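You operate a simulated robot arm through the tools that you are given. There is no shell and no other tool.

You are at the controls of a simulated two-armed robot. One attempt, no reset.

## Task
Pack the green bearing with 2 strokes of the grease pump and put it in the white tray.
Fine: set it in the metal dish, yellow clamp down before the strokes. Where these are worked on the way, their far stop is far enough and under half their travel is too little: yellow clamp.

It is judged by the outcome, as a careful person would: the job done as asked, and still so three seconds after it is handed in. It fails if anything else is knocked over, pushed out of place, dropped, spilled or broken.

## Robot
Two 7-joint arms with fingered hands on one trunk, on a base that moves. Base frame: it is fixed to the floor where the robot stands at the start and does not move with it; the origin is under the middle of the robot, x ahead of it, y to its left, z up. Units: m, rad, N and s.
The left shoulder is at the start at [0.08, 0.241, 1.693], the right one opposite. With the tool pointing down near the work surface each hand reaches from about 0.1 to 0.92 m from the robot's upright axis, wherever it stands, measured 20 degrees to its own side. Places, roughly: blue bearing, green bearing, red bearing, yellow b [-1.5, 3.75, 1]; blue hoop [-1.8, 3.9, 1.1]; cartridge [-1.75, 3.5, 1]; empty cartridge [-1.75, 3.75, 1]; inside of the white tray [-1.8, 3.7, 0.9]; metal dish [-1.6, 4, 0.9]; pump lever [-1.6, 3.9, 1]; yellow clamp [-1.7, 3.9, 1]. Payload 4.9 kg a hand.
The TCP of each hand is the grasp point between the finger pads, 0.032 m short of the fingertips. In the tool frame z runs along the fingers and y along their closing line. The gripper opens to 0.2 m; its body begins 0.089 m behind the TCP. The gripper is a hand of 4 fingers: y runs from the thumb to the fingers, the wrist lies at [0, 0, -0.267] in the tool frame, and closing takes about 1.5 s.
Orientation is that of the tool frame in the base frame, as a unit quaternion [w, x, y, z]. With the fingers straight down and closing along the base's y, the tool's x points along the base's -x, its y along +y and its z along -z.

## Interface
- The arms move only by the tool send_rows. It takes "left_deltas", "right_deltas" or both (then of equal length, played together; a hand with none holds still); each is a list of rows, each a list of 2 entries, a list of its own where there are three numbers: the shift along the base's x, y, z in mm, then the turn, a rotation vector about the base's x, y, z in rad. In form: [[[dx, dy, dz], [ax, ay, az]], ...]. A call has 1 to 20 rows; each row is the pose to reach, as a shift and turn from the pose commanded when the call began. "left_gripper" and "right_gripper" are, for a hand that has rows, the gripper command, from -1 (shut) to 1 (fully open), values between in proportion, set as the call begins (left out, the last holds). Each row takes 0.2 s and may step no farther than 0.05 m and 0.15 rad from the row before; otherwise, or with a gripper value out of range, the whole call is refused. A pose out of reach is approached as far as the arm can. The call stops where the force on the tool passes 40 N (or 10 N more than at its start, if that is more) or the arm is blocked; 0.2 s more then pass. The fingers move at their own pace (about 0.072 m/s each) and stop on an object; they squeeze with about 25 N. The grip force told is the motor's: it shows also when the fingers shut on nothing. Time passes only in rows, and 0.2 s behind the last, so rows that repeat a pose let the fingers close. It gives the time, the measured TCP pose, the force on the tool (base axes), the opening and the grip force at its end, in the units of the frame above (readings bear some noise), with the torque about the TCP (base axes, N m) and any sound that the robot's microphone picked up.
- Cameras (640 x 400 px; columns grow to the right, rows downward): "scene" is now at [0.1256, -0.0049, 1.8407]; the picture's right is [-0.11, -0.99, 0.00], its down [-0.70, 0.08, -0.71] and it looks along [0.70, -0.08, -0.71] (base axes); focal length 284 px, centre (320, 200). "left" rides on the left gripper at [-0.069, -0.069, -0.116] in its tool frame; the picture's right is [0.71, -0.71, 0.00], its down [0.54, 0.54, -0.64] and it looks along [0.45, 0.45, 0.77] (tool axes); focal length 226 px, centre (320, 200). "right" rides on the right gripper at [0.069, -0.069, -0.116] in its tool frame; the picture's right is [0.71, 0.71, 0.00], its down [-0.54, 0.54, -0.64] and it looks along [-0.45, 0.45, 0.77] (tool axes); focal length 226 px, centre (320, 200). There is no depth. A picture from a camera that has moved, and an enlarged one, comes with that camera's place and axes in the base frame and with its lens. The place of the scene camera against the robot may be out by one fixed shift of up to 0.025 m in any direction.
- capture(camera): a new picture of that camera. The clock stands still meanwhile.
- slide_trunk(by): slides the trunk up (or, below 0, down) by that many m; the arms and the scene camera ride with it, the base frame stays. It gives what a move gives, with no picture.
- drive_base(legs): drives the robot by 1 to 6 legs, each [ahead, left, turn to the left] in m, m and rad, along the robot's own axes; the way and the turn of a leg run together, so that a leg with both is an arc; at most 1.5 m and 3.142 rad a leg. The arms and the cameras ride along, it lands a little off, and it stops where it bumps. It gives what a move gives.
- curl_fingers(finger1, finger2, finger3, thumb_bend, hand): sets how far each is bent, from 0 (flat) to 1 (curled in); at 0.3 the hand is open as for a grip, at 0.7 the pads meet at the TCP. One left out holds its place. A second passes; each finger stops where it meets its share of the squeeze, and holds until it gets a number again. A gripper value or a shape takes the hand back. It gives what a move gives, with no picture; readings hold the bend of each and the force on the fingers (four entries, about 0 where the hand has none), thumb and palm.
- grasp_type(shape, hand): the hand has 4 fingers and takes this shape, open, in about a second: jaw (thumb against the fingers, like two jaws); tri (thumb and two fingers); tip (a fingertip pinch); poke (one finger out to press); point (the index stretched); flat (the hand flat); cup (the hand cupped); fist (a fist). The gripper value then closes the fingers along that shape, each until it touches; the sizes above hold for jaw. It gives what a move gives, with no picture.
- head_to(pan, tilt): turns the head with the scene camera to pan (to the left, within 1.501 rad either way) and tilt (down, from -0.506 to 1.204), counted from straight ahead of the robot. It gives what a move gives.
- inspect(camera, box): a new picture of the part [left, top, right, bottom] of that camera's present view, enlarged. The clock stands still meanwhile.
- sign_off(): hands the job in; it is judged then, once.

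Places have to be worked out from the pictures, the camera data and where the tool is seen. Open the grippers and draw the arms clear of the work before you hand the job in, unless the task says otherwise.

The tools are called after "Emit:" by a JSON object that holds its "name" and its "arguments". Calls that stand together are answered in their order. send_rows: Moves the arms, as the interface text tells. Its arguments: {"type":"object","properties":{"left_deltas":{"type":"array","items":{"type":"array"}},"left_gripper":{"type":"number"},"right_deltas":{"type":"array","items":{"type":"array"}},"right_gripper":{"type":"number"}},"required":[]} The other tools are called the same way: slide_trunk (by) moves the trunk up or down; grasp_type (shape, hand) gives the hand a shape; curl_fingers (finger1, finger2, finger3, thumb_bend, hand) moves the fingers one by one; drive_base (legs) drives the base; head_to (pan, tilt) turns the head that bears the scene camera; capture (camera) takes a picture; inspect (camera, box) takes an enlarged picture of a part of a camera's view; sign_off () hands the job in.

At the start:

```text
t: 0.0
left_tool_pos: [0.7205, 0.3081, 1.0835]
left_tcp_rot: [0.0, -0.001, 1.0, 0.0]
left_contact_force: [0.3, -0.2, 0.5]
left_torque: [0.0, 0.01, 0.02]
left_gripper_width: 0.1999
left_grip_force: 0.0
left_shape: jaw
left_bend: [0.3, 0.3, 0.3, 0.3]
left_finger forces: [0.0, 0.0, 0.0, 0.1, 0.0, 0.0]
right_tool_pos: [0.6526, -0.2641, 1.1936]
right_tcp_rot: [0.0, 0.0, 1.0, 0.0]
right_contact_force: [0.2, -0.8, -0.4]
right_torque: [-0.02, -0.01, -0.01]
right_gripper_width: 0.2
right_grip_force: 0.0
right_shape: jaw
right_bend: [0.3, 0.3, 0.3, 0.3]
right_finger forces: [0.1, 0.0, 0.1, 0.0, 0.1, 0.1]
trunk travel left (down, up): [-0.6, 0.24]
robot x, y, heading: [-0.0024, -0.0009, 0.005]
head pan, tilt (commanded): [-0.11, 0.784]
```

scene: 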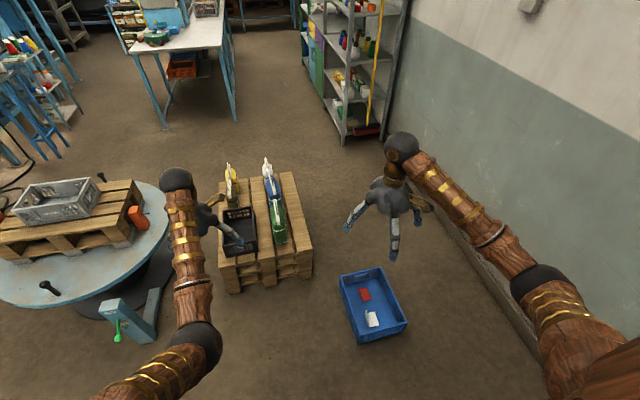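
right: 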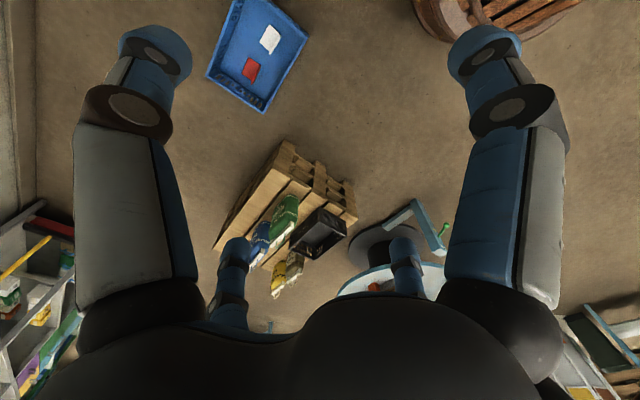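
left: 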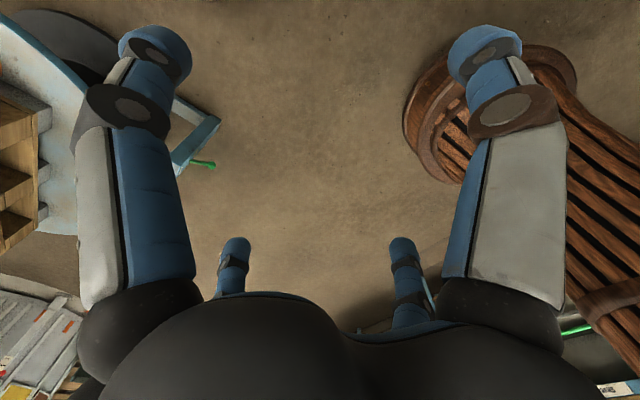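

I start by looking toward the work place, which lies to the left and behind (about [-1.6, 3.8]). I turn the head left to see the way.

Emit:
{"name": "head_to", "arguments": {"pan": 1.5, "tilt": 0.4}}

Emit:
{"name": "capture", "arguments": {"camera": "scene"}}

```text
t: 1.7
left_tool_pos: [0.7193, 0.3085, 1.0841]
left_tcp_rot: [-0.001, 0.0, 1.0, 0.0]
left_contact_force: [-0.1, 0.0, 1.2]
left_torque: [0.01, -0.02, -0.02]
left_gripper_width: 0.1999
left_grip_force: 0.1
left_shape: jaw
left_bend: [0.3, 0.3, 0.3, 0.3]
left_finger forces: [0.1, 0.0, 0.0, 0.1, 0.0, 0.0]
right_tool_pos: [0.6526, -0.264, 1.1935]
right_tcp_rot: [0.0, 0.0, 1.0, 0.0]
right_contact_force: [0.1, 0.1, 0.8]
right_torque: [-0.01, 0.01, 0.01]
right_gripper_width: 0.1998
right_grip_force: 0.1
right_shape: jaw
right_bend: [0.3, 0.3, 0.3, 0.3]
right_finger forces: [0.0, 0.0, 0.0, 0.0, 0.0, 0.0]
trunk travel left (down, up): [-0.6, 0.24]
robot x, y, heading: [0.0018, -0.0005, -0.002]
head pan, tilt (commanded): [1.499, 0.4]
```

```text
taken
camera scene: at [0.0515, 0.0965, 1.8746], right [1.0, -0.07, 0.0], down [-0.03, -0.39, -0.92], along [0.07, 0.92, -0.39], focal length 284 px, centre (320, 200)
```

scene: 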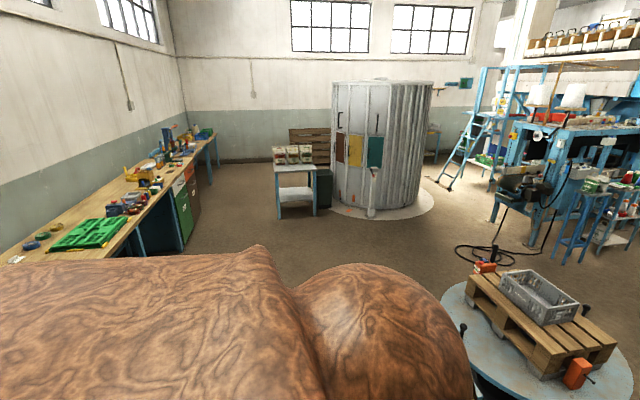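

The workbench runs along the left wall. I enlarge the area where the listed places should be.

Emit:
{"name": "inspect", "arguments": {"camera": "scene", "box": [90, 110, 250, 210]}}

Emit:
{"name": "inspect", "arguments": {"camera": "scene", "box": [0, 140, 200, 265]}}

```text
4.00 times, centred on (170, 160) of scene
camera zoom: at [0.0515, 0.0965, 1.8746], right [1.0, -0.07, 0.0], down [-0.03, -0.39, -0.92], along [0.07, 0.92, -0.39], focal length 1136 px, centre (920, 360)
```

zoom: 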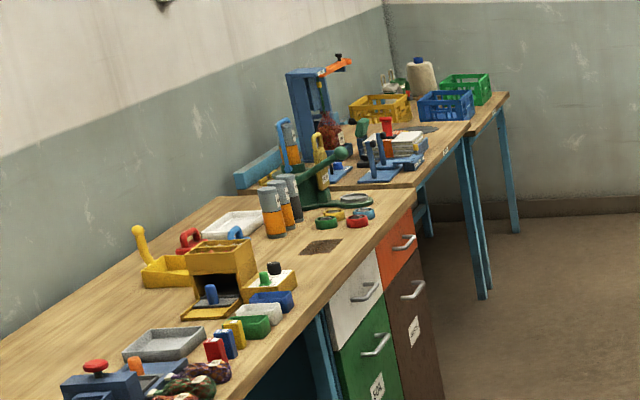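

```text
3.20 times, centred on (100, 202) of scene
camera zoom: at [0.0515, 0.0965, 1.8746], right [1.0, -0.07, 0.0], down [-0.03, -0.39, -0.92], along [0.07, 0.92, -0.39], focal length 909 px, centre (1024, 192)
```

zoom: 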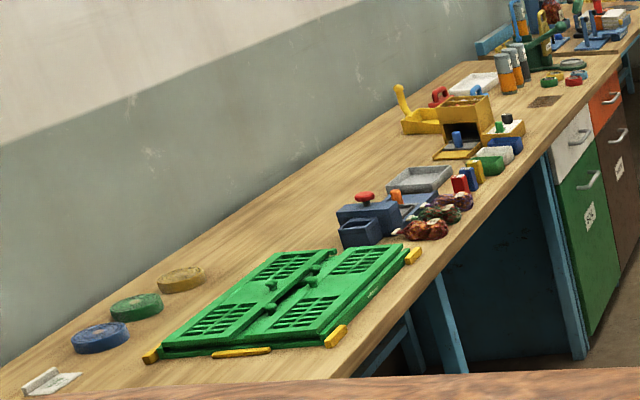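

The bench front edge seems to be near x ≈ -1.4, with a small table near (-0.1, 4.0). I raise the trunk so the arms clear everything, then turn on the spot to face the bench.

Emit:
{"name": "slide_trunk", "arguments": {"by": 0.2}}

Emit:
{"name": "drive_base", "arguments": {"legs": [[0, 0, 1.57], [0, 0, 1.57]]}}

Emit:
{"name": "head_to", "arguments": {"pan": -1.3, "tilt": 0.4}}

Emit:
{"name": "capture", "arguments": {"camera": "scene"}}

```text
t: 3.8
left_tool_pos: [0.7199, 0.3074, 1.2848]
left_tcp_rot: [0.0, 0.0, 1.0, -0.001]
left_contact_force: [-0.1, -0.2, 1.0]
left_torque: [-0.02, 0.01, 0.01]
left_gripper_width: 0.1999
left_grip_force: 0.0
left_shape: jaw
left_bend: [0.3, 0.3, 0.3, 0.3]
left_finger forces: [0.0, 0.1, 0.0, 0.0, 0.1, 0.0]
right_tool_pos: [0.6541, -0.2633, 1.3933]
right_tcp_rot: [0.0, 0.0, 1.0, 0.0]
right_contact_force: [-0.5, -0.3, 0.0]
right_torque: [-0.02, 0.02, -0.04]
right_gripper_width: 0.1998
right_grip_force: 0.0
right_shape: jaw
right_bend: [0.3, 0.3, 0.3, 0.3]
right_finger forces: [0.0, 0.0, 0.1, 0.0, 0.1, 0.0]
trunk travel left (down, up): [-0.8, 0.04]
robot x, y, heading: [0.0001, 0.0001, 0.001]
head pan, tilt (commanded): [1.499, 0.4]
```

```text
t: 11.9
left_tool_pos: [-0.7219, -0.2996, 1.2839]
left_tcp_rot: [0.0, 1.0, -0.005, -0.001]
left_contact_force: [-0.1, 0.1, -0.1]
left_torque: [-0.02, 0.01, 0.0]
left_gripper_width: 0.1998
left_grip_force: 0.1
left_shape: jaw
left_bend: [0.3, 0.3, 0.3, 0.3]
left_finger forces: [0.1, 0.0, 0.0, 0.1, 0.0, 0.0]
right_tool_pos: [-0.651, 0.2719, 1.3928]
right_tcp_rot: [-0.001, 1.0, -0.006, 0.0]
right_contact_force: [-0.5, 0.1, 0.1]
right_torque: [-0.02, -0.01, -0.01]
right_gripper_width: 0.2
right_grip_force: 0.0
right_shape: jaw
right_bend: [0.3, 0.3, 0.3, 0.3]
right_finger forces: [0.0, 0.0, 0.0, 0.0, 0.0, 0.0]
trunk travel left (down, up): [-0.8, 0.04]
robot x, y, heading: [0.005, 0.0009, 3.13]
head pan, tilt (commanded): [1.499, 0.4]
```

```text
t: 14.3
left_tool_pos: [-0.7225, -0.3004, 1.2832]
left_tcp_rot: [0.0, 1.0, -0.005, 0.0]
left_contact_force: [-0.3, 0.0, -0.1]
left_torque: [0.0, 0.0, -0.04]
left_gripper_width: 0.1999
left_grip_force: 0.0
left_shape: jaw
left_bend: [0.3, 0.3, 0.3, 0.3]
left_finger forces: [0.0, 0.1, 0.0, 0.0, 0.0, 0.0]
right_tool_pos: [-0.6514, 0.2719, 1.3935]
right_tcp_rot: [0.0, 1.0, -0.006, 0.0]
right_contact_force: [0.2, 0.6, 0.2]
right_torque: [-0.04, 0.0, 0.0]
right_gripper_width: 0.1999
right_grip_force: 0.1
right_shape: jaw
right_bend: [0.3, 0.3, 0.3, 0.3]
right_finger forces: [0.1, 0.1, 0.1, 0.0, 0.0, 0.1]
trunk travel left (down, up): [-0.8, 0.04]
robot x, y, heading: [0.0005, -0.0014, 3.128]
head pan, tilt (commanded): [-1.3, 0.4]
```

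```text
taken
camera scene: at [-0.0403, 0.094, 2.0746], right [0.97, 0.26, 0.0], down [0.1, -0.38, -0.92], along [-0.24, 0.89, -0.39], focal length 284 px, centre (320, 200)
```

scene: 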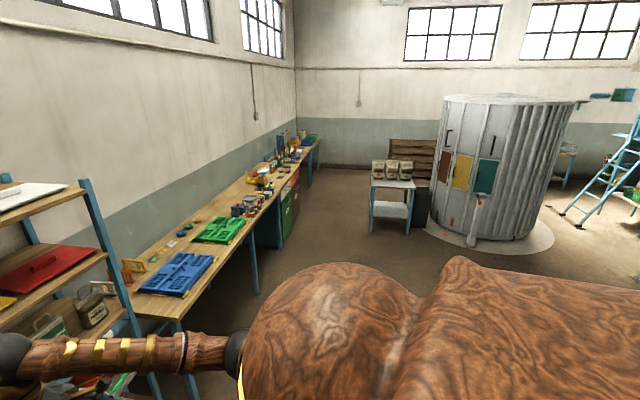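

The shelf to the left ends near y ≈ 1.2 and the floor is open along +y. I drive sideways to the right along the bench, staying well away from it, then look again.

Emit:
{"name": "drive_base", "arguments": {"legs": [[0, -1.4, 0], [0.2, -1.2, 0]]}}

Emit:
{"name": "head_to", "arguments": {"pan": -0.6, "tilt": 0.55}}

Emit:
{"name": "capture", "arguments": {"camera": "scene"}}

```text
t: 27.1
left_tool_pos: [-0.9245, 2.2963, 1.284]
left_tcp_rot: [0.001, 1.0, 0.006, 0.0]
left_contact_force: [1.2, -0.9, 0.5]
left_torque: [-0.01, 0.03, -0.02]
left_gripper_width: 0.1999
left_grip_force: 0.0
left_shape: jaw
left_bend: [0.3, 0.3, 0.3, 0.3]
left_finger forces: [0.0, 0.0, 0.0, 0.0, 0.0, 0.1]
right_tool_pos: [-0.8643, 2.8681, 1.3923]
right_tcp_rot: [0.0, 1.0, 0.005, -0.001]
right_contact_force: [-0.1, 0.2, 0.6]
right_torque: [0.0, -0.01, -0.02]
right_gripper_width: 0.1999
right_grip_force: 0.1
right_shape: jaw
right_bend: [0.3, 0.3, 0.3, 0.3]
right_finger forces: [0.1, 0.0, 0.0, 0.1, 0.0, 0.0]
trunk travel left (down, up): [-0.8, 0.04]
robot x, y, heading: [-0.2103, 2.6119, -3.129]
head pan, tilt (commanded): [-1.3, 0.4]
```

```text
t: 28.2
left_tool_pos: [-0.9236, 2.297, 1.2833]
left_tcp_rot: [0.0, 1.0, 0.005, 0.001]
left_contact_force: [0.1, -0.3, 0.2]
left_torque: [0.03, 0.0, 0.0]
left_gripper_width: 0.1997
left_grip_force: 0.1
left_shape: jaw
left_bend: [0.3, 0.3, 0.3, 0.3]
left_finger forces: [0.1, 0.1, 0.0, 0.0, 0.1, 0.1]
right_tool_pos: [-0.8635, 2.8707, 1.3927]
right_tcp_rot: [-0.001, 1.0, 0.005, -0.001]
right_contact_force: [-0.3, -0.5, 0.6]
right_torque: [-0.01, 0.02, 0.01]
right_gripper_width: 0.2
right_grip_force: 0.0
right_shape: jaw
right_bend: [0.3, 0.3, 0.3, 0.3]
right_finger forces: [0.0, 0.1, 0.0, 0.0, 0.0, 0.0]
trunk travel left (down, up): [-0.8, 0.04]
robot x, y, heading: [-0.2064, 2.6102, -3.128]
head pan, tilt (commanded): [-0.6, 0.55]
```

```text
taken
camera scene: at [-0.2995, 2.6665, 2.0609], right [0.56, 0.83, 0.0], down [0.43, -0.29, -0.85], along [-0.71, 0.47, -0.52], focal length 284 px, centre (320, 200)
```

scene: 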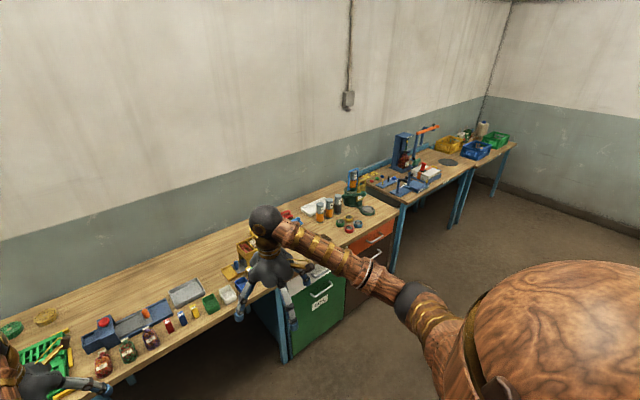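

The path on is open; the small table is at x > -0.3, y > 3.95. I move closer to the bench and further right, to about (-0.62, 3.45), with arms still high.

Emit:
{"name": "drive_base", "arguments": {"legs": [[0.42, -0.4, 0], [0.0, -0.45, 0]]}}

Emit:
{"name": "head_to", "arguments": {"pan": -0.35, "tilt": 0.75}}

Emit:
{"name": "capture", "arguments": {"camera": "scene"}}

```text
t: 33.8
left_tool_pos: [-1.3452, 3.1471, 1.2836]
left_tcp_rot: [-0.001, 1.0, 0.004, 0.0]
left_contact_force: [0.0, -0.2, -0.5]
left_torque: [0.02, 0.0, -0.01]
left_gripper_width: 0.1997
left_grip_force: 0.0
left_shape: jaw
left_bend: [0.3, 0.3, 0.3, 0.3]
left_finger forces: [0.1, 0.0, 0.0, 0.0, 0.0, 0.0]
right_tool_pos: [-1.2814, 3.7189, 1.3939]
right_tcp_rot: [-0.001, 1.0, 0.003, 0.0]
right_contact_force: [-0.6, -0.5, 0.5]
right_torque: [0.03, 0.02, 0.03]
right_gripper_width: 0.1998
right_grip_force: 0.2
right_shape: jaw
right_bend: [0.3, 0.3, 0.3, 0.3]
right_finger forces: [0.1, 0.1, 0.1, 0.0, 0.0, 0.1]
trunk travel left (down, up): [-0.8, 0.04]
robot x, y, heading: [-0.627, 3.4597, -3.135]
head pan, tilt (commanded): [-0.6, 0.55]
```

```text
t: 34.6
left_tool_pos: [-1.3441, 3.1483, 1.2841]
left_tcp_rot: [0.0, 1.0, 0.003, 0.001]
left_contact_force: [0.3, 0.3, 0.3]
left_torque: [-0.01, -0.01, 0.01]
left_gripper_width: 0.2001
left_grip_force: 0.0
left_shape: jaw
left_bend: [0.3, 0.3, 0.3, 0.3]
left_finger forces: [0.1, 0.0, 0.1, 0.1, 0.0, 0.0]
right_tool_pos: [-1.2828, 3.7201, 1.3936]
right_tcp_rot: [0.001, 1.0, 0.004, 0.001]
right_contact_force: [-0.5, -0.6, -1.0]
right_torque: [-0.01, 0.0, -0.02]
right_gripper_width: 0.1999
right_grip_force: 0.0
right_shape: jaw
right_bend: [0.3, 0.3, 0.3, 0.3]
right_finger forces: [0.0, 0.0, 0.1, 0.0, 0.0, 0.1]
trunk travel left (down, up): [-0.8, 0.04]
robot x, y, heading: [-0.6296, 3.4609, -3.134]
head pan, tilt (commanded): [-0.351, 0.75]
```

```text
taken
camera scene: at [-0.7221, 3.4917, 2.0435], right [0.34, 0.94, 0.0], down [0.64, -0.23, -0.73], along [-0.69, 0.25, -0.68], focal length 284 px, centre (320, 200)
```

scene: 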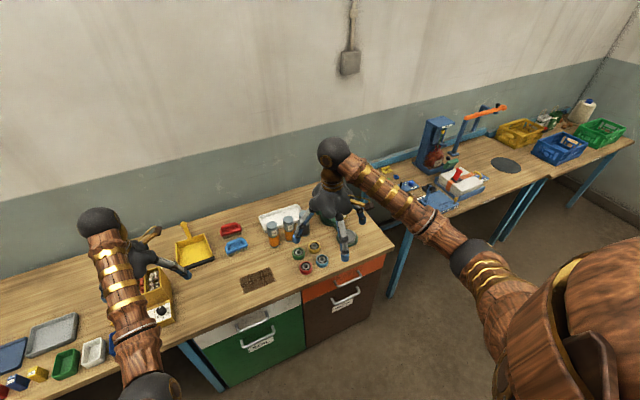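

The right hand hides the pump. I enlarge the view of the bearings and pump region.

Emit:
{"name": "inspect", "arguments": {"camera": "scene", "box": [200, 170, 400, 295]}}

Emit:
{"name": "capture", "arguments": {"camera": "right"}}

```text
3.20 times, centred on (300, 232) of scene
camera zoom: at [-0.7221, 3.4917, 2.0435], right [0.34, 0.94, 0.0], down [0.64, -0.23, -0.73], along [-0.69, 0.25, -0.68], focal length 909 px, centre (384, 96)
```

zoom: 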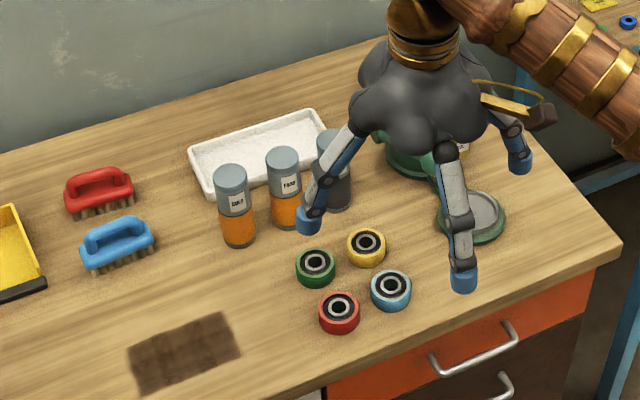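

```text
taken
camera right: at [-1.2149, 3.7903, 1.5092], right [0.71, -0.7, 0.0], down [-0.54, -0.55, 0.64], along [-0.45, -0.46, -0.77], focal length 226 px, centre (320, 200)
```

right: 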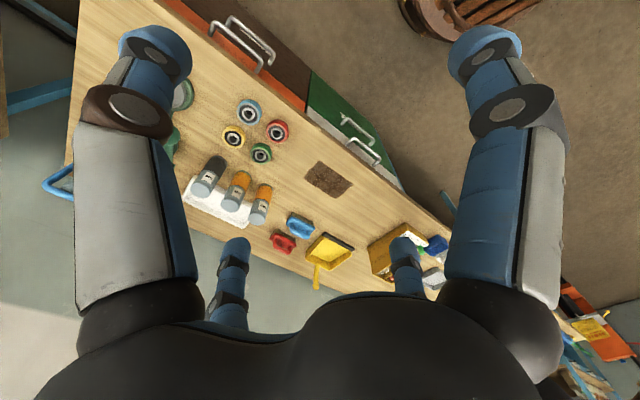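

The bearings are in a 2x2 group (green at inner-left), with three cartridges in front of the white tray. I move the right hand aside (toward +x and right) to uncover the pump.

Emit:
{"name": "send_rows", "arguments": {"right_deltas": [[[40, 0, 10], [0, 0, 0]], [[80, 20, 20], [0, 0, 0]], [[120, 50, 30], [0, 0, 0]], [[150, 90, 40], [0, 0, 0]], [[170, 130, 40], [0, 0, 0]], [[180, 170, 40], [0, 0, 0]], [[180, 210, 40], [0, 0, 0]], [[180, 250, 40], [0, 0, 0]]]}}

Emit:
{"name": "inspect", "arguments": {"camera": "scene", "box": [240, 120, 440, 245]}}

Emit:
{"name": "capture", "arguments": {"camera": "scene"}}

```text
refused: row 3 steps farther than a row can; nothing moved
```

```text
3.20 times, centred on (340, 182) of scene
camera zoom: at [-0.7221, 3.4917, 2.0435], right [0.34, 0.94, 0.0], down [0.64, -0.23, -0.73], along [-0.69, 0.25, -0.68], focal length 909 px, centre (256, 256)
```

zoom: 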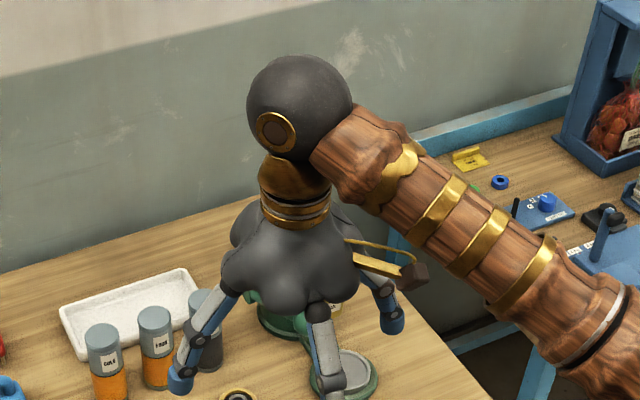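

```text
taken
camera scene: at [-0.7221, 3.4917, 2.0435], right [0.34, 0.94, 0.0], down [0.64, -0.23, -0.73], along [-0.69, 0.25, -0.68], focal length 284 px, centre (320, 200)
```

scene: 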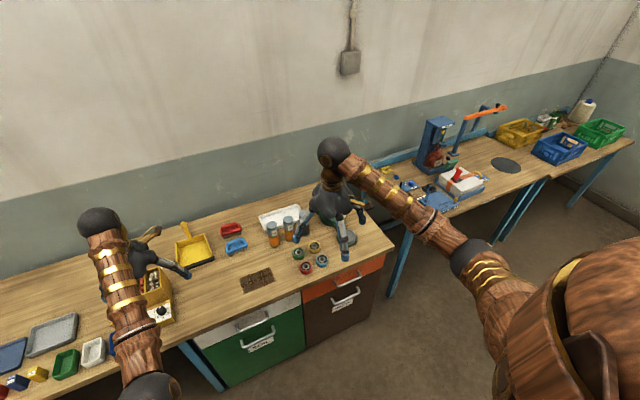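

The move was refused because one step was too long. I resend it with smaller steps to clear the view of the pump.

Emit:
{"name": "send_rows", "arguments": {"right_deltas": [[[40, 0, 5], [0, 0, 0]], [[80, 15, 10], [0, 0, 0]], [[115, 40, 20], [0, 0, 0]], [[140, 75, 30], [0, 0, 0]], [[160, 115, 35], [0, 0, 0]], [[170, 155, 40], [0, 0, 0]], [[180, 195, 40], [0, 0, 0]], [[180, 235, 40], [0, 0, 0]]]}}

Emit:
{"name": "capture", "arguments": {"camera": "scene"}}

Emit:
{"name": "inspect", "arguments": {"camera": "scene", "box": [240, 170, 400, 270]}}

```text
t: 36.4
left_tool_pos: [-1.345, 3.1503, 1.2854]
left_tcp_rot: [0.0, 1.0, 0.002, 0.0]
left_contact_force: [0.7, 0.0, -0.4]
left_torque: [-0.01, 0.03, -0.01]
left_gripper_width: 0.1997
left_grip_force: 0.0
left_shape: jaw
left_bend: [0.3, 0.3, 0.3, 0.3]
left_finger forces: [0.0, 0.0, 0.1, 0.0, 0.0, 0.1]
right_tool_pos: [-1.1046, 3.9587, 1.4333]
right_tcp_rot: [0.001, 1.0, 0.003, -0.001]
right_contact_force: [-0.1, 0.8, 0.3]
right_torque: [-0.02, 0.01, -0.02]
right_gripper_width: 0.2
right_grip_force: 0.0
right_shape: jaw
right_bend: [0.3, 0.3, 0.3, 0.3]
right_finger forces: [0.0, 0.0, 0.1, 0.1, 0.0, 0.0]
trunk travel left (down, up): [-0.8, 0.04]
robot x, y, heading: [-0.6305, 3.4588, -3.135]
head pan, tilt (commanded): [-0.351, 0.75]
```

```text
taken
camera scene: at [-0.7211, 3.495, 2.0435], right [0.34, 0.94, 0.0], down [0.64, -0.23, -0.73], along [-0.69, 0.25, -0.68], focal length 284 px, centre (320, 200)
```

scene: 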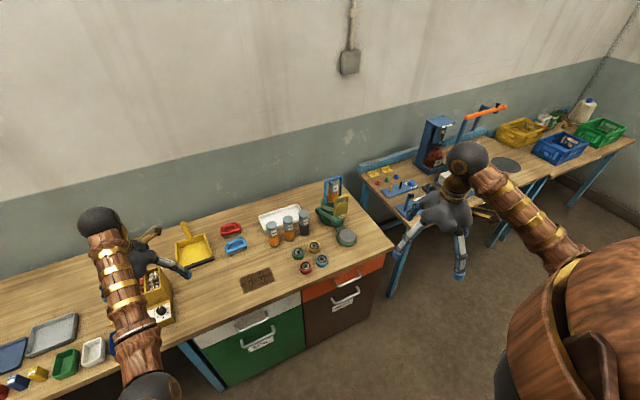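

```text
4.00 times, centred on (320, 220) of scene
camera zoom: at [-0.7211, 3.495, 2.0435], right [0.34, 0.94, 0.0], down [0.64, -0.23, -0.73], along [-0.69, 0.25, -0.68], focal length 1136 px, centre (320, 120)
```

zoom: 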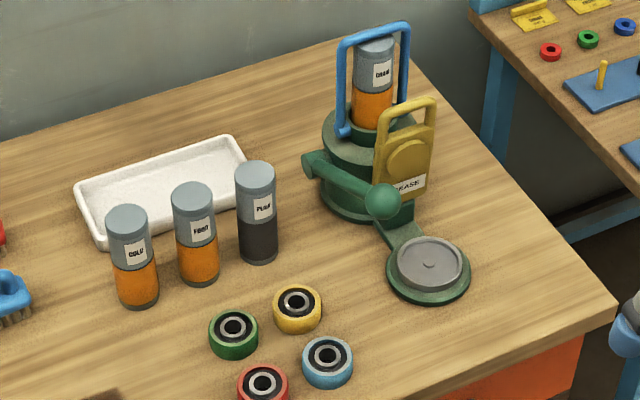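

Now I see the pump: cartridge held by the blue hoop, upright yellow clamp plate with loop handle, green ball lever, dish in front. I drive closer in a careful step and then check the gap between my base and the bench.

Emit:
{"name": "drive_base", "arguments": {"legs": [[0.2, -0.16, 0]]}}

Emit:
{"name": "capture", "arguments": {"camera": "left"}}

Emit:
{"name": "head_to", "arguments": {"pan": -0.2, "tilt": 1.0}}

Emit:
{"name": "capture", "arguments": {"camera": "scene"}}

```text
t: 38.2
left_tool_pos: [-1.5416, 3.3077, 1.2852]
left_tcp_rot: [-0.001, 1.0, 0.003, -0.001]
left_contact_force: [0.5, -0.1, -0.5]
left_torque: [0.05, 0.02, 0.01]
left_gripper_width: 0.1996
left_grip_force: 0.0
left_shape: jaw
left_bend: [0.3, 0.3, 0.3, 0.3]
left_finger forces: [0.0, 0.0, 0.0, 0.0, 0.1, 0.0]
right_tool_pos: [-1.3, 4.1147, 1.4384]
right_tcp_rot: [-0.001, 1.0, 0.003, -0.002]
right_contact_force: [0.7, -1.4, -1.0]
right_torque: [0.04, -0.01, -0.02]
right_gripper_width: 0.2
right_grip_force: 0.0
right_shape: jaw
right_bend: [0.3, 0.3, 0.3, 0.3]
right_finger forces: [0.0, 0.0, 0.0, 0.0, 0.0, 0.0]
trunk travel left (down, up): [-0.8, 0.04]
robot x, y, heading: [-0.828, 3.6184, -3.139]
head pan, tilt (commanded): [-0.351, 0.75]
```

```text
taken
camera left: at [-1.6102, 3.3765, 1.4034], right [0.7, 0.71, 0.0], down [0.55, -0.54, 0.64], along [0.46, -0.45, -0.77], focal length 226 px, centre (320, 200)
```

left: 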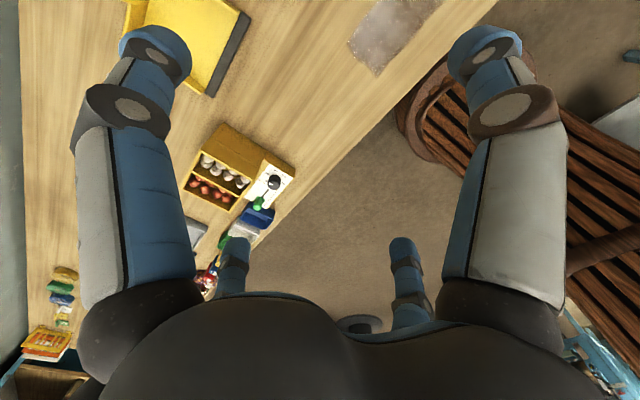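

```text
t: 39.0
left_tool_pos: [-1.5436, 3.3091, 1.2831]
left_tcp_rot: [-0.002, 1.0, 0.004, 0.0]
left_contact_force: [0.1, -0.5, -0.1]
left_torque: [-0.01, 0.02, 0.0]
left_gripper_width: 0.1998
left_grip_force: 0.1
left_shape: jaw
left_bend: [0.3, 0.3, 0.3, 0.3]
left_finger forces: [0.0, 0.1, 0.0, 0.1, 0.0, 0.1]
right_tool_pos: [-1.303, 4.1174, 1.4351]
right_tcp_rot: [0.0, 1.0, 0.003, 0.001]
right_contact_force: [0.4, 1.1, -0.9]
right_torque: [0.02, 0.01, 0.0]
right_gripper_width: 0.2001
right_grip_force: 0.1
right_shape: jaw
right_bend: [0.3, 0.3, 0.3, 0.3]
right_finger forces: [0.0, 0.0, 0.0, 0.1, 0.1, 0.1]
trunk travel left (down, up): [-0.8, 0.04]
robot x, y, heading: [-0.828, 3.625, -3.141]
head pan, tilt (commanded): [-0.201, 1.0]
```

```text
taken
camera scene: at [-0.9103, 3.6382, 2.0246], right [0.2, 0.98, 0.0], down [0.82, -0.16, -0.54], along [-0.53, 0.11, -0.84], focal length 284 px, centre (320, 200)
```

scene: 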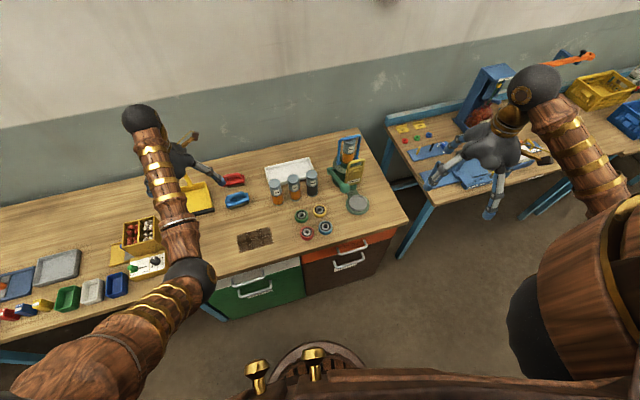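

The base front is at about x = -1.1 and the bench edge at about -1.36, so there is room. I drive 0.09 m more ahead for better reach and look closely at the work.

Emit:
{"name": "drive_base", "arguments": {"legs": [[0.09, 0.0, 0]]}}

Emit:
{"name": "head_to", "arguments": {"pan": -0.3, "tilt": 0.95}}

Emit:
{"name": "capture", "arguments": {"camera": "scene"}}

Emit:
{"name": "inspect", "arguments": {"camera": "scene", "box": [240, 130, 400, 230]}}

Emit:
{"name": "capture", "arguments": {"camera": "right"}}

```text
t: 40.1
left_tool_pos: [-1.62, 3.3101, 1.2915]
left_tcp_rot: [0.0, 1.0, 0.004, -0.004]
left_contact_force: [0.9, 0.8, 1.1]
left_torque: [-0.01, 0.16, -0.03]
left_gripper_width: 0.1997
left_grip_force: 0.1
left_shape: jaw
left_bend: [0.3, 0.3, 0.3, 0.3]
left_finger forces: [0.0, 0.1, 0.1, 0.1, 0.0, 0.0]
right_tool_pos: [-1.3786, 4.1192, 1.4392]
right_tcp_rot: [0.001, 1.0, 0.003, -0.005]
right_contact_force: [1.8, 0.8, -0.1]
right_torque: [-0.03, 0.15, 0.02]
right_gripper_width: 0.2002
right_grip_force: 0.1
right_shape: jaw
right_bend: [0.3, 0.3, 0.3, 0.3]
right_finger forces: [0.1, 0.1, 0.0, 0.1, 0.0, 0.0]
trunk travel left (down, up): [-0.8, 0.04]
robot x, y, heading: [-0.9153, 3.6209, -3.136]
head pan, tilt (commanded): [-0.201, 1.0]
```

```text
t: 40.8
left_tool_pos: [-1.626, 3.31, 1.2866]
left_tcp_rot: [0.0, 1.0, 0.004, -0.002]
left_contact_force: [0.9, 0.0, 0.5]
left_torque: [-0.02, 0.09, 0.02]
left_gripper_width: 0.1997
left_grip_force: 0.1
left_shape: jaw
left_bend: [0.3, 0.3, 0.3, 0.3]
left_finger forces: [0.0, 0.0, 0.1, 0.0, 0.0, 0.1]
right_tool_pos: [-1.3844, 4.1183, 1.4364]
right_tcp_rot: [0.0, 1.0, 0.003, -0.001]
right_contact_force: [0.8, 0.4, 0.5]
right_torque: [0.0, 0.08, -0.03]
right_gripper_width: 0.1999
right_grip_force: 0.0
right_shape: jaw
right_bend: [0.3, 0.3, 0.3, 0.3]
right_finger forces: [0.1, 0.1, 0.0, 0.0, 0.0, 0.0]
trunk travel left (down, up): [-0.8, 0.04]
robot x, y, heading: [-0.914, 3.6192, -3.137]
head pan, tilt (commanded): [-0.3, 0.949]
```

```text
taken
camera scene: at [-0.992, 3.6475, 2.0285], right [0.29, 0.96, 0.0], down [0.78, -0.24, -0.59], along [-0.56, 0.17, -0.81], focal length 284 px, centre (320, 200)
```

scene: 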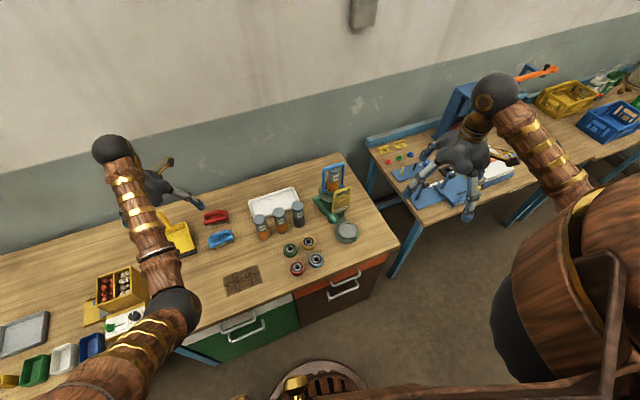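

```text
4.00 times, centred on (320, 180) of scene
camera zoom: at [-0.992, 3.6475, 2.0285], right [0.29, 0.96, 0.0], down [0.78, -0.24, -0.59], along [-0.56, 0.17, -0.81], focal length 1136 px, centre (320, 280)
```

zoom: 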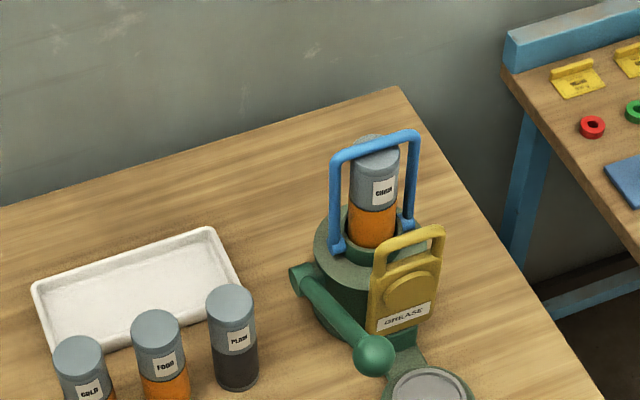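

```text
taken
camera right: at [-1.317, 4.1887, 1.5527], right [0.71, -0.7, 0.0], down [-0.54, -0.54, 0.65], along [-0.46, -0.46, -0.76], focal length 226 px, centre (320, 200)
```

right: 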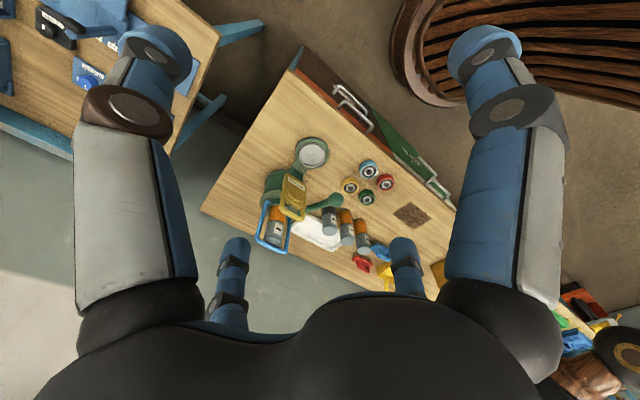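

I enlarge the right hand's view of the pump, which looks at it from the other side, to understand the lever and clamp.

Emit:
{"name": "inspect", "arguments": {"camera": "right", "box": [220, 120, 420, 245]}}

Emit:
{"name": "inspect", "arguments": {"camera": "scene", "box": [280, 170, 400, 245]}}

```text
3.20 times, centred on (320, 182) of right
camera zoom: at [-1.317, 4.1887, 1.5527], right [0.71, -0.7, 0.0], down [-0.54, -0.54, 0.65], along [-0.46, -0.46, -0.76], focal length 723 px, centre (320, 256)
```

zoom: 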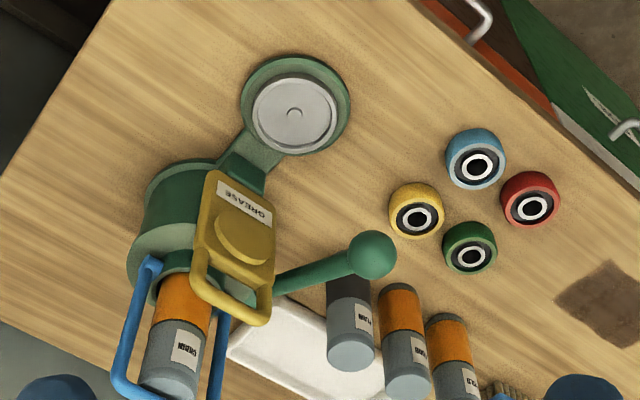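

```text
5.33 times, centred on (340, 208) of scene
camera zoom: at [-0.992, 3.6475, 2.0285], right [0.29, 0.96, 0.0], down [0.78, -0.24, -0.59], along [-0.56, 0.17, -0.81], focal length 1515 px, centre (213, 160)
```

zoom: 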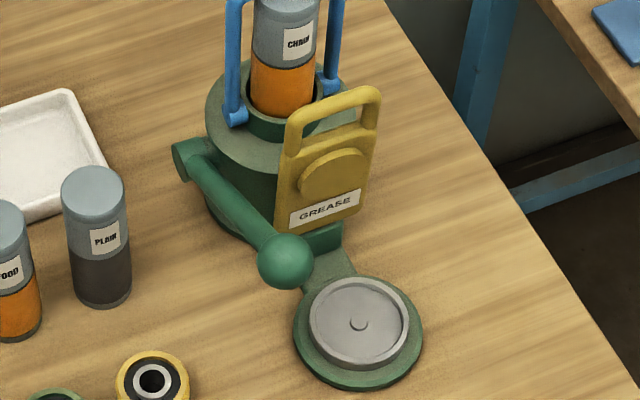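

I want to know the hand's digit layout and sizes before planning grasps, so I zoom on the right hand in the scene view.

Emit:
{"name": "inspect", "arguments": {"camera": "scene", "box": [390, 100, 550, 200]}}

Emit:
{"name": "inspect", "arguments": {"camera": "scene", "box": [270, 220, 366, 280]}}

```text
4.00 times, centred on (470, 150) of scene
camera zoom: at [-0.992, 3.6475, 2.0285], right [0.29, 0.96, 0.0], down [0.78, -0.24, -0.59], along [-0.56, 0.17, -0.81], focal length 1136 px, centre (-280, 400)
```

zoom: 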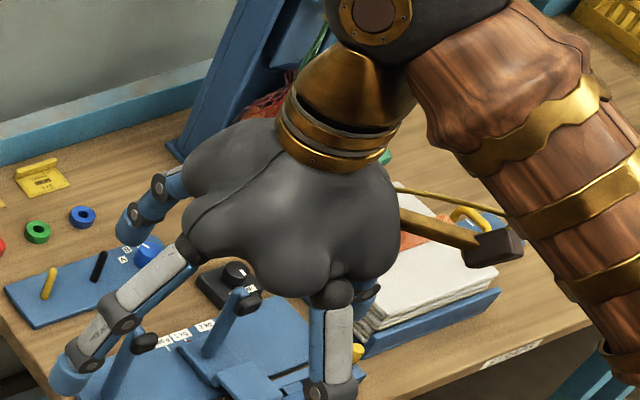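

```text
6.67 times, centred on (318, 250) of scene
camera zoom: at [-0.992, 3.6475, 2.0285], right [0.29, 0.96, 0.0], down [0.78, -0.24, -0.59], along [-0.56, 0.17, -0.81], focal length 1894 px, centre (333, -133)
```

zoom: 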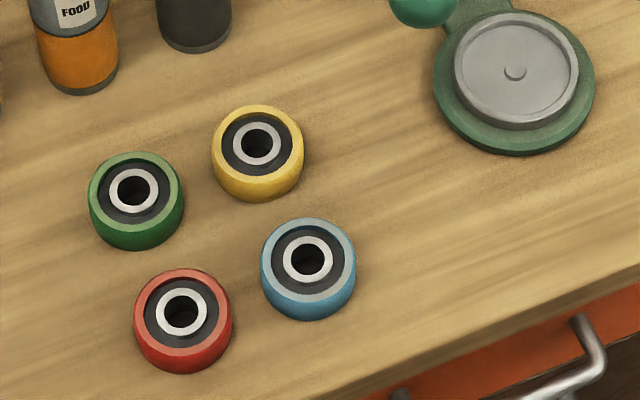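

The digits stand at four sides of the hand. I try the "tip" shape in the air to see which digits stay out, since the bearings are packed closely (about 87 mm apart, 62 mm wide).

Emit:
{"name": "grasp_type", "arguments": {"shape": "tip", "hand": "right"}}

Emit:
{"name": "capture", "arguments": {"camera": "right"}}

Emit:
{"name": "inspect", "arguments": {"camera": "scene", "box": [390, 100, 550, 200]}}

```text
t: 41.7
left_tool_pos: [-1.6303, 3.3112, 1.2852]
left_tcp_rot: [0.0, 1.0, 0.004, 0.0]
left_contact_force: [-0.3, 0.8, -0.2]
left_torque: [0.0, -0.03, 0.0]
left_gripper_width: 0.2
left_grip_force: 0.0
left_shape: jaw
left_bend: [0.3, 0.3, 0.3, 0.3]
left_finger forces: [0.0, 0.0, 0.0, 0.0, 0.1, 0.0]
right_tool_pos: [-1.3896, 4.1197, 1.4353]
right_tcp_rot: [0.0, 1.0, 0.003, -0.001]
right_contact_force: [0.7, 0.4, 0.5]
right_torque: [0.0, -0.01, -0.01]
right_gripper_width: 0.1997
right_grip_force: 0.1
right_shape: tip
right_bend: [0.16, 0.3, 0.16, 0.3]
right_finger forces: [0.0, 0.0, 0.0, 0.0, 0.0, 0.0]
trunk travel left (down, up): [-0.8, 0.04]
robot x, y, heading: [-0.913, 3.6243, -3.141]
head pan, tilt (commanded): [-0.3, 0.949]
```

```text
taken
camera right: at [-1.3225, 4.1892, 1.551], right [0.71, -0.7, 0.0], down [-0.54, -0.54, 0.64], along [-0.45, -0.46, -0.77], focal length 226 px, centre (320, 200)
```

right: 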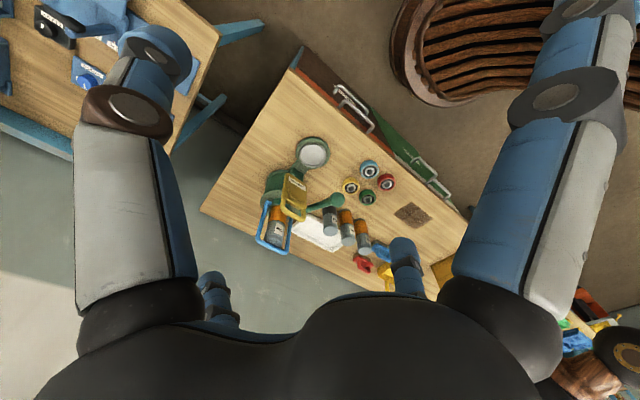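

```text
4.00 times, centred on (470, 150) of scene
camera zoom: at [-0.9991, 3.6484, 2.0281], right [0.29, 0.96, 0.0], down [0.78, -0.24, -0.58], along [-0.56, 0.17, -0.81], focal length 1136 px, centre (-280, 400)
```

zoom: 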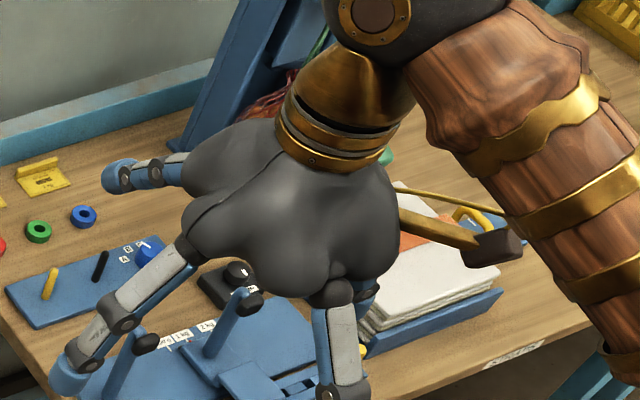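

In "tip" the thumb and the opposite finger pinch while the side fingers splay. I compare with the "jaw" shape narrowed to about 0.085 m opening.

Emit:
{"name": "grasp_type", "arguments": {"shape": "jaw", "hand": "right"}}

Emit:
{"name": "send_rows", "arguments": {"right_deltas": [[[0, 0, 0], [0, 0, 0]], [[0, 0, 0], [0, 0, 0]], [[0, 0, 0], [0, 0, 0]], [[0, 0, 0], [0, 0, 0]], [[0, 0, 0], [0, 0, 0]]], "right_gripper": -0.15}}

Emit:
{"name": "capture", "arguments": {"camera": "right"}}

Emit:
{"name": "inspect", "arguments": {"camera": "scene", "box": [390, 100, 550, 200]}}

```text
t: 42.6
left_tool_pos: [-1.6326, 3.3099, 1.2843]
left_tcp_rot: [0.0, 1.0, 0.004, 0.001]
left_contact_force: [0.7, 0.3, -0.3]
left_torque: [0.01, -0.04, 0.01]
left_gripper_width: 0.2
left_grip_force: 0.1
left_shape: jaw
left_bend: [0.3, 0.3, 0.3, 0.3]
left_finger forces: [0.0, 0.0, 0.1, 0.0, 0.0, 0.1]
right_tool_pos: [-1.3917, 4.1196, 1.4354]
right_tcp_rot: [0.0, 1.0, 0.003, 0.0]
right_contact_force: [-0.2, 0.0, -0.2]
right_torque: [0.0, -0.01, 0.02]
right_gripper_width: 0.1996
right_grip_force: 0.1
right_shape: jaw
right_bend: [0.3, 0.3, 0.3, 0.3]
right_finger forces: [0.0, 0.0, 0.1, 0.0, 0.0, 0.0]
trunk travel left (down, up): [-0.8, 0.04]
robot x, y, heading: [-0.9137, 3.6234, -3.139]
head pan, tilt (commanded): [-0.3, 0.949]
```

```text
t: 43.8
left_tool_pos: [-1.6311, 3.3101, 1.2846]
left_tcp_rot: [-0.001, 1.0, 0.004, 0.001]
left_contact_force: [0.8, -0.2, -0.4]
left_torque: [0.0, -0.01, 0.0]
left_gripper_width: 0.1998
left_grip_force: 0.0
left_shape: jaw
left_bend: [0.3, 0.3, 0.3, 0.3]
left_finger forces: [0.1, 0.0, 0.0, 0.1, 0.0, 0.0]
right_tool_pos: [-1.3899, 4.1196, 1.4354]
right_tcp_rot: [0.0, 1.0, 0.003, 0.0]
right_contact_force: [0.6, 0.0, -0.6]
right_torque: [0.01, -0.01, 0.03]
right_gripper_width: 0.0854
right_grip_force: 0.0
right_shape: jaw
right_bend: [0.41, 0.41, 0.41, 0.4]
right_finger forces: [0.1, 0.1, 0.0, 0.1, 0.1, 0.0]
trunk travel left (down, up): [-0.8, 0.04]
robot x, y, heading: [-0.9181, 3.6213, -3.135]
head pan, tilt (commanded): [-0.3, 0.949]
```

```text
taken
camera right: at [-1.3238, 4.189, 1.5507], right [0.71, -0.7, 0.0], down [-0.54, -0.54, 0.64], along [-0.45, -0.46, -0.77], focal length 226 px, centre (320, 200)
```

right: 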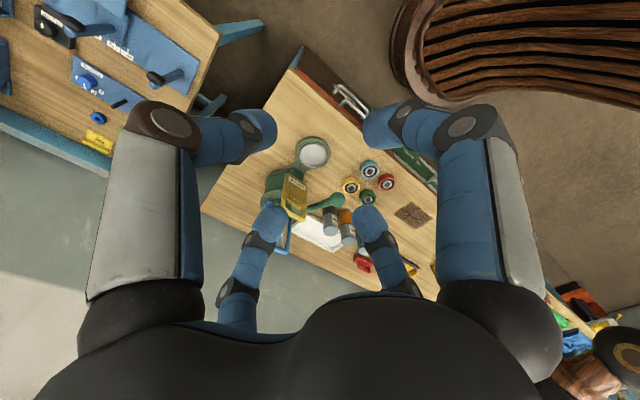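

```text
4.00 times, centred on (470, 150) of scene
camera zoom: at [-1.0006, 3.6482, 2.028], right [0.29, 0.96, 0.0], down [0.78, -0.24, -0.58], along [-0.56, 0.17, -0.81], focal length 1136 px, centre (-280, 400)
```

zoom: 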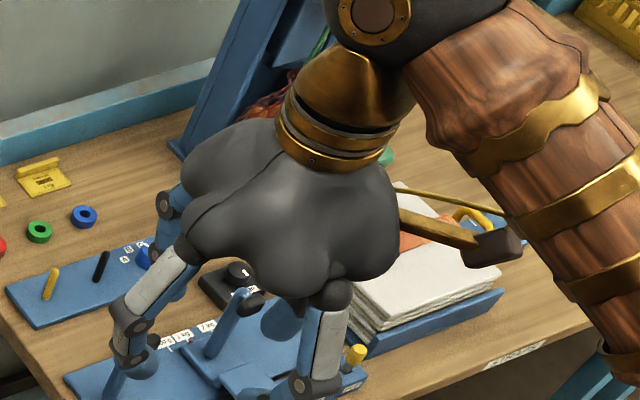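

With four digits the middle joints bulge to ~0.1 m, tight next to the cartridges. I test a two-digit pinch with side fingers 1 and 3 curled in out of the way.

Emit:
{"name": "curl_fingers", "arguments": {"hand": "right", "finger1": 1.0, "finger2": 0.4, "finger3": 1.0, "thumb_bend": 0.4}}

Emit:
{"name": "capture", "arguments": {"camera": "right"}}

Emit:
{"name": "inspect", "arguments": {"camera": "scene", "box": [390, 100, 550, 200]}}

```text
t: 44.8
left_tool_pos: [-1.6312, 3.3107, 1.2852]
left_tcp_rot: [0.0, 1.0, 0.004, 0.001]
left_contact_force: [0.3, -0.2, 0.3]
left_torque: [-0.01, 0.0, 0.01]
left_gripper_width: 0.2
left_grip_force: 0.1
left_shape: jaw
left_bend: [0.3, 0.3, 0.3, 0.3]
left_finger forces: [0.0, 0.0, 0.0, 0.0, 0.0, 0.0]
right_tool_pos: [-1.3928, 4.1193, 1.435]
right_tcp_rot: [0.0, 1.0, 0.003, -0.001]
right_contact_force: [0.3, -0.4, 0.4]
right_torque: [-0.01, 0.0, -0.01]
right_gripper_width: 0.071
right_grip_force: 0.1
right_shape: fingers
right_bend: [0.73, 0.4, 0.73, 0.4]
right_finger forces: [0.0, 0.0, 0.0, 0.0, 0.0, 0.0]
trunk travel left (down, up): [-0.8, 0.04]
robot x, y, heading: [-0.9136, 3.6225, -3.137]
head pan, tilt (commanded): [-0.3, 0.949]
```

```text
taken
camera right: at [-1.3241, 4.189, 1.5506], right [0.71, -0.7, 0.0], down [-0.54, -0.54, 0.64], along [-0.45, -0.46, -0.77], focal length 226 px, centre (320, 200)
```

right: 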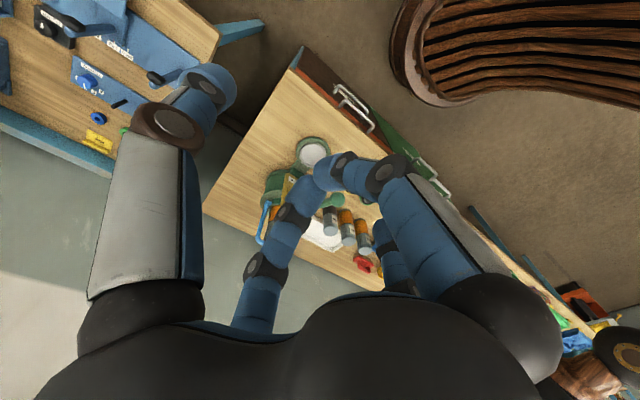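

```text
4.00 times, centred on (470, 150) of scene
camera zoom: at [-1.001, 3.6482, 2.028], right [0.29, 0.96, 0.0], down [0.78, -0.24, -0.58], along [-0.56, 0.17, -0.81], focal length 1136 px, centre (-280, 400)
```

zoom: 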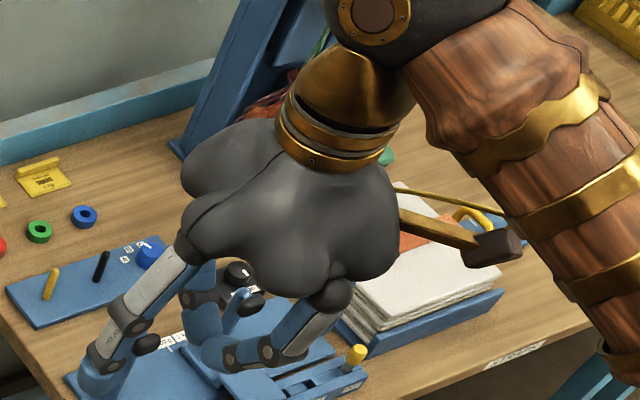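

Curled side fingers meet at the TCP and would block the grasp, so I test them fully flat (0) with thumb and finger 2 ready to pinch.

Emit:
{"name": "curl_fingers", "arguments": {"hand": "right", "finger1": 0.0, "finger2": 0.4, "finger3": 0.0, "thumb_bend": 0.4}}

Emit:
{"name": "capture", "arguments": {"camera": "right"}}

Emit:
{"name": "inspect", "arguments": {"camera": "scene", "box": [390, 100, 550, 200]}}

```text
t: 45.8
left_tool_pos: [-1.6315, 3.3102, 1.2847]
left_tcp_rot: [0.0, 1.0, 0.003, 0.001]
left_contact_force: [0.2, -0.6, -0.9]
left_torque: [-0.01, -0.02, 0.01]
left_gripper_width: 0.2001
left_grip_force: 0.1
left_shape: jaw
left_bend: [0.3, 0.3, 0.3, 0.3]
left_finger forces: [0.0, 0.0, 0.0, 0.1, 0.1, 0.2]
right_tool_pos: [-1.3917, 4.1182, 1.4351]
right_tcp_rot: [0.0, 1.0, 0.003, 0.0]
right_contact_force: [0.6, 0.0, -0.2]
right_torque: [0.04, 0.0, 0.0]
right_gripper_width: 0.1509
right_grip_force: 0.1
right_shape: fingers
right_bend: [0.01, 0.4, 0.01, 0.4]
right_finger forces: [0.0, 0.0, 0.0, 0.0, 0.1, 0.0]
trunk travel left (down, up): [-0.8, 0.04]
robot x, y, heading: [-0.9166, 3.6252, -3.133]
head pan, tilt (commanded): [-0.3, 0.949]
```

```text
taken
camera right: at [-1.324, 4.189, 1.5507], right [0.71, -0.7, 0.0], down [-0.54, -0.54, 0.64], along [-0.45, -0.46, -0.77], focal length 226 px, centre (320, 200)
```

right: 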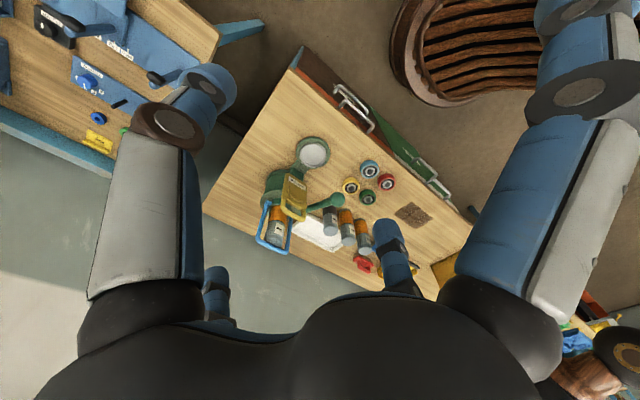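

```text
4.00 times, centred on (470, 150) of scene
camera zoom: at [-1.0008, 3.6482, 2.028], right [0.29, 0.96, 0.0], down [0.78, -0.24, -0.58], along [-0.56, 0.17, -0.81], focal length 1136 px, centre (-280, 400)
```

zoom: 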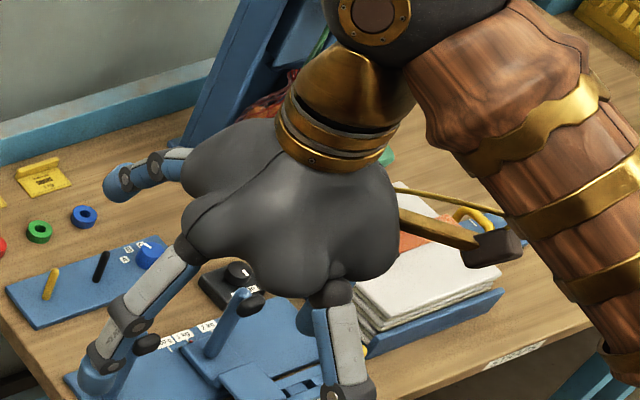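

Flat side fingers point outward about 45°, so they would hit neighbours; a four-digit jaw grasp turned onto the diagonals fits better. I return to jaw and bring the hand camera closer for precise measurements.

Emit:
{"name": "grasp_type", "arguments": {"shape": "jaw", "hand": "right"}}

Emit:
{"name": "send_rows", "arguments": {"right_deltas": [[[0, -30, -30], [0, 0, 0]], [[0, -60, -60], [0, 0, 0]], [[0, -90, -90], [0, 0, 0]], [[0, -120, -120], [0, 0, 0]], [[0, -150, -150], [0, 0, 0]], [[0, -170, -180], [0, 0, 0]], [[0, -170, -180], [0, 0, 0]]]}}

Emit:
{"name": "inspect", "arguments": {"camera": "right", "box": [160, 80, 480, 280]}}

```text
t: 46.7
left_tool_pos: [-1.6323, 3.3107, 1.2844]
left_tcp_rot: [0.0, 1.0, 0.004, 0.001]
left_contact_force: [-0.3, 0.5, -0.7]
left_torque: [-0.01, 0.0, -0.01]
left_gripper_width: 0.1995
left_grip_force: 0.1
left_shape: jaw
left_bend: [0.3, 0.3, 0.3, 0.3]
left_finger forces: [0.0, 0.0, 0.0, 0.0, 0.0, 0.0]
right_tool_pos: [-1.3906, 4.1194, 1.4353]
right_tcp_rot: [0.0, 1.0, 0.002, 0.0]
right_contact_force: [0.4, -1.0, 0.5]
right_torque: [0.01, -0.02, -0.04]
right_gripper_width: 0.1998
right_grip_force: 0.2
right_shape: jaw
right_bend: [0.3, 0.3, 0.3, 0.3]
right_finger forces: [0.0, 0.0, 0.0, 0.0, 0.0, 0.0]
trunk travel left (down, up): [-0.8, 0.04]
robot x, y, heading: [-0.9156, 3.6243, -3.137]
head pan, tilt (commanded): [-0.3, 0.949]
```

```text
t: 48.3
left_tool_pos: [-1.6311, 3.3105, 1.2848]
left_tcp_rot: [0.001, 1.0, 0.003, 0.001]
left_contact_force: [0.9, 0.4, 0.7]
left_torque: [0.01, 0.04, 0.03]
left_gripper_width: 0.1998
left_grip_force: 0.1
left_shape: jaw
left_bend: [0.3, 0.3, 0.3, 0.3]
left_finger forces: [0.0, 0.1, 0.0, 0.1, 0.0, 0.1]
right_tool_pos: [-1.3897, 3.9499, 1.2528]
right_tcp_rot: [0.0, 1.0, 0.003, 0.0]
right_contact_force: [0.0, 0.2, -0.4]
right_torque: [0.0, 0.02, -0.03]
right_gripper_width: 0.1999
right_grip_force: 0.1
right_shape: jaw
right_bend: [0.3, 0.3, 0.3, 0.3]
right_finger forces: [0.0, 0.0, 0.0, 0.1, 0.1, 0.0]
trunk travel left (down, up): [-0.8, 0.04]
robot x, y, heading: [-0.9139, 3.6245, -3.135]
head pan, tilt (commanded): [-0.3, 0.949]
```

```text
2.00 times, centred on (320, 180) of right
camera zoom: at [-1.3229, 4.0197, 1.3686], right [0.71, -0.7, 0.0], down [-0.54, -0.54, 0.64], along [-0.45, -0.46, -0.77], focal length 452 px, centre (320, 240)
```

zoom: 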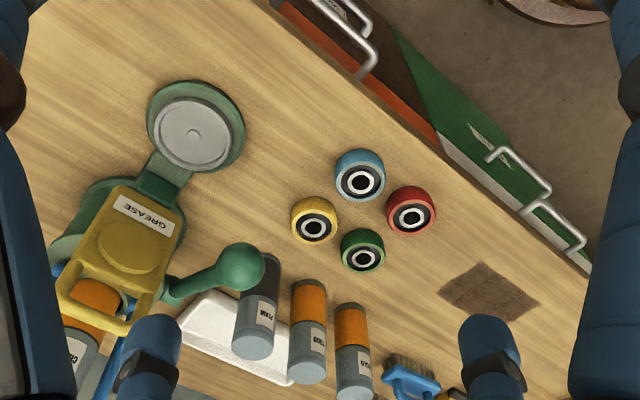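

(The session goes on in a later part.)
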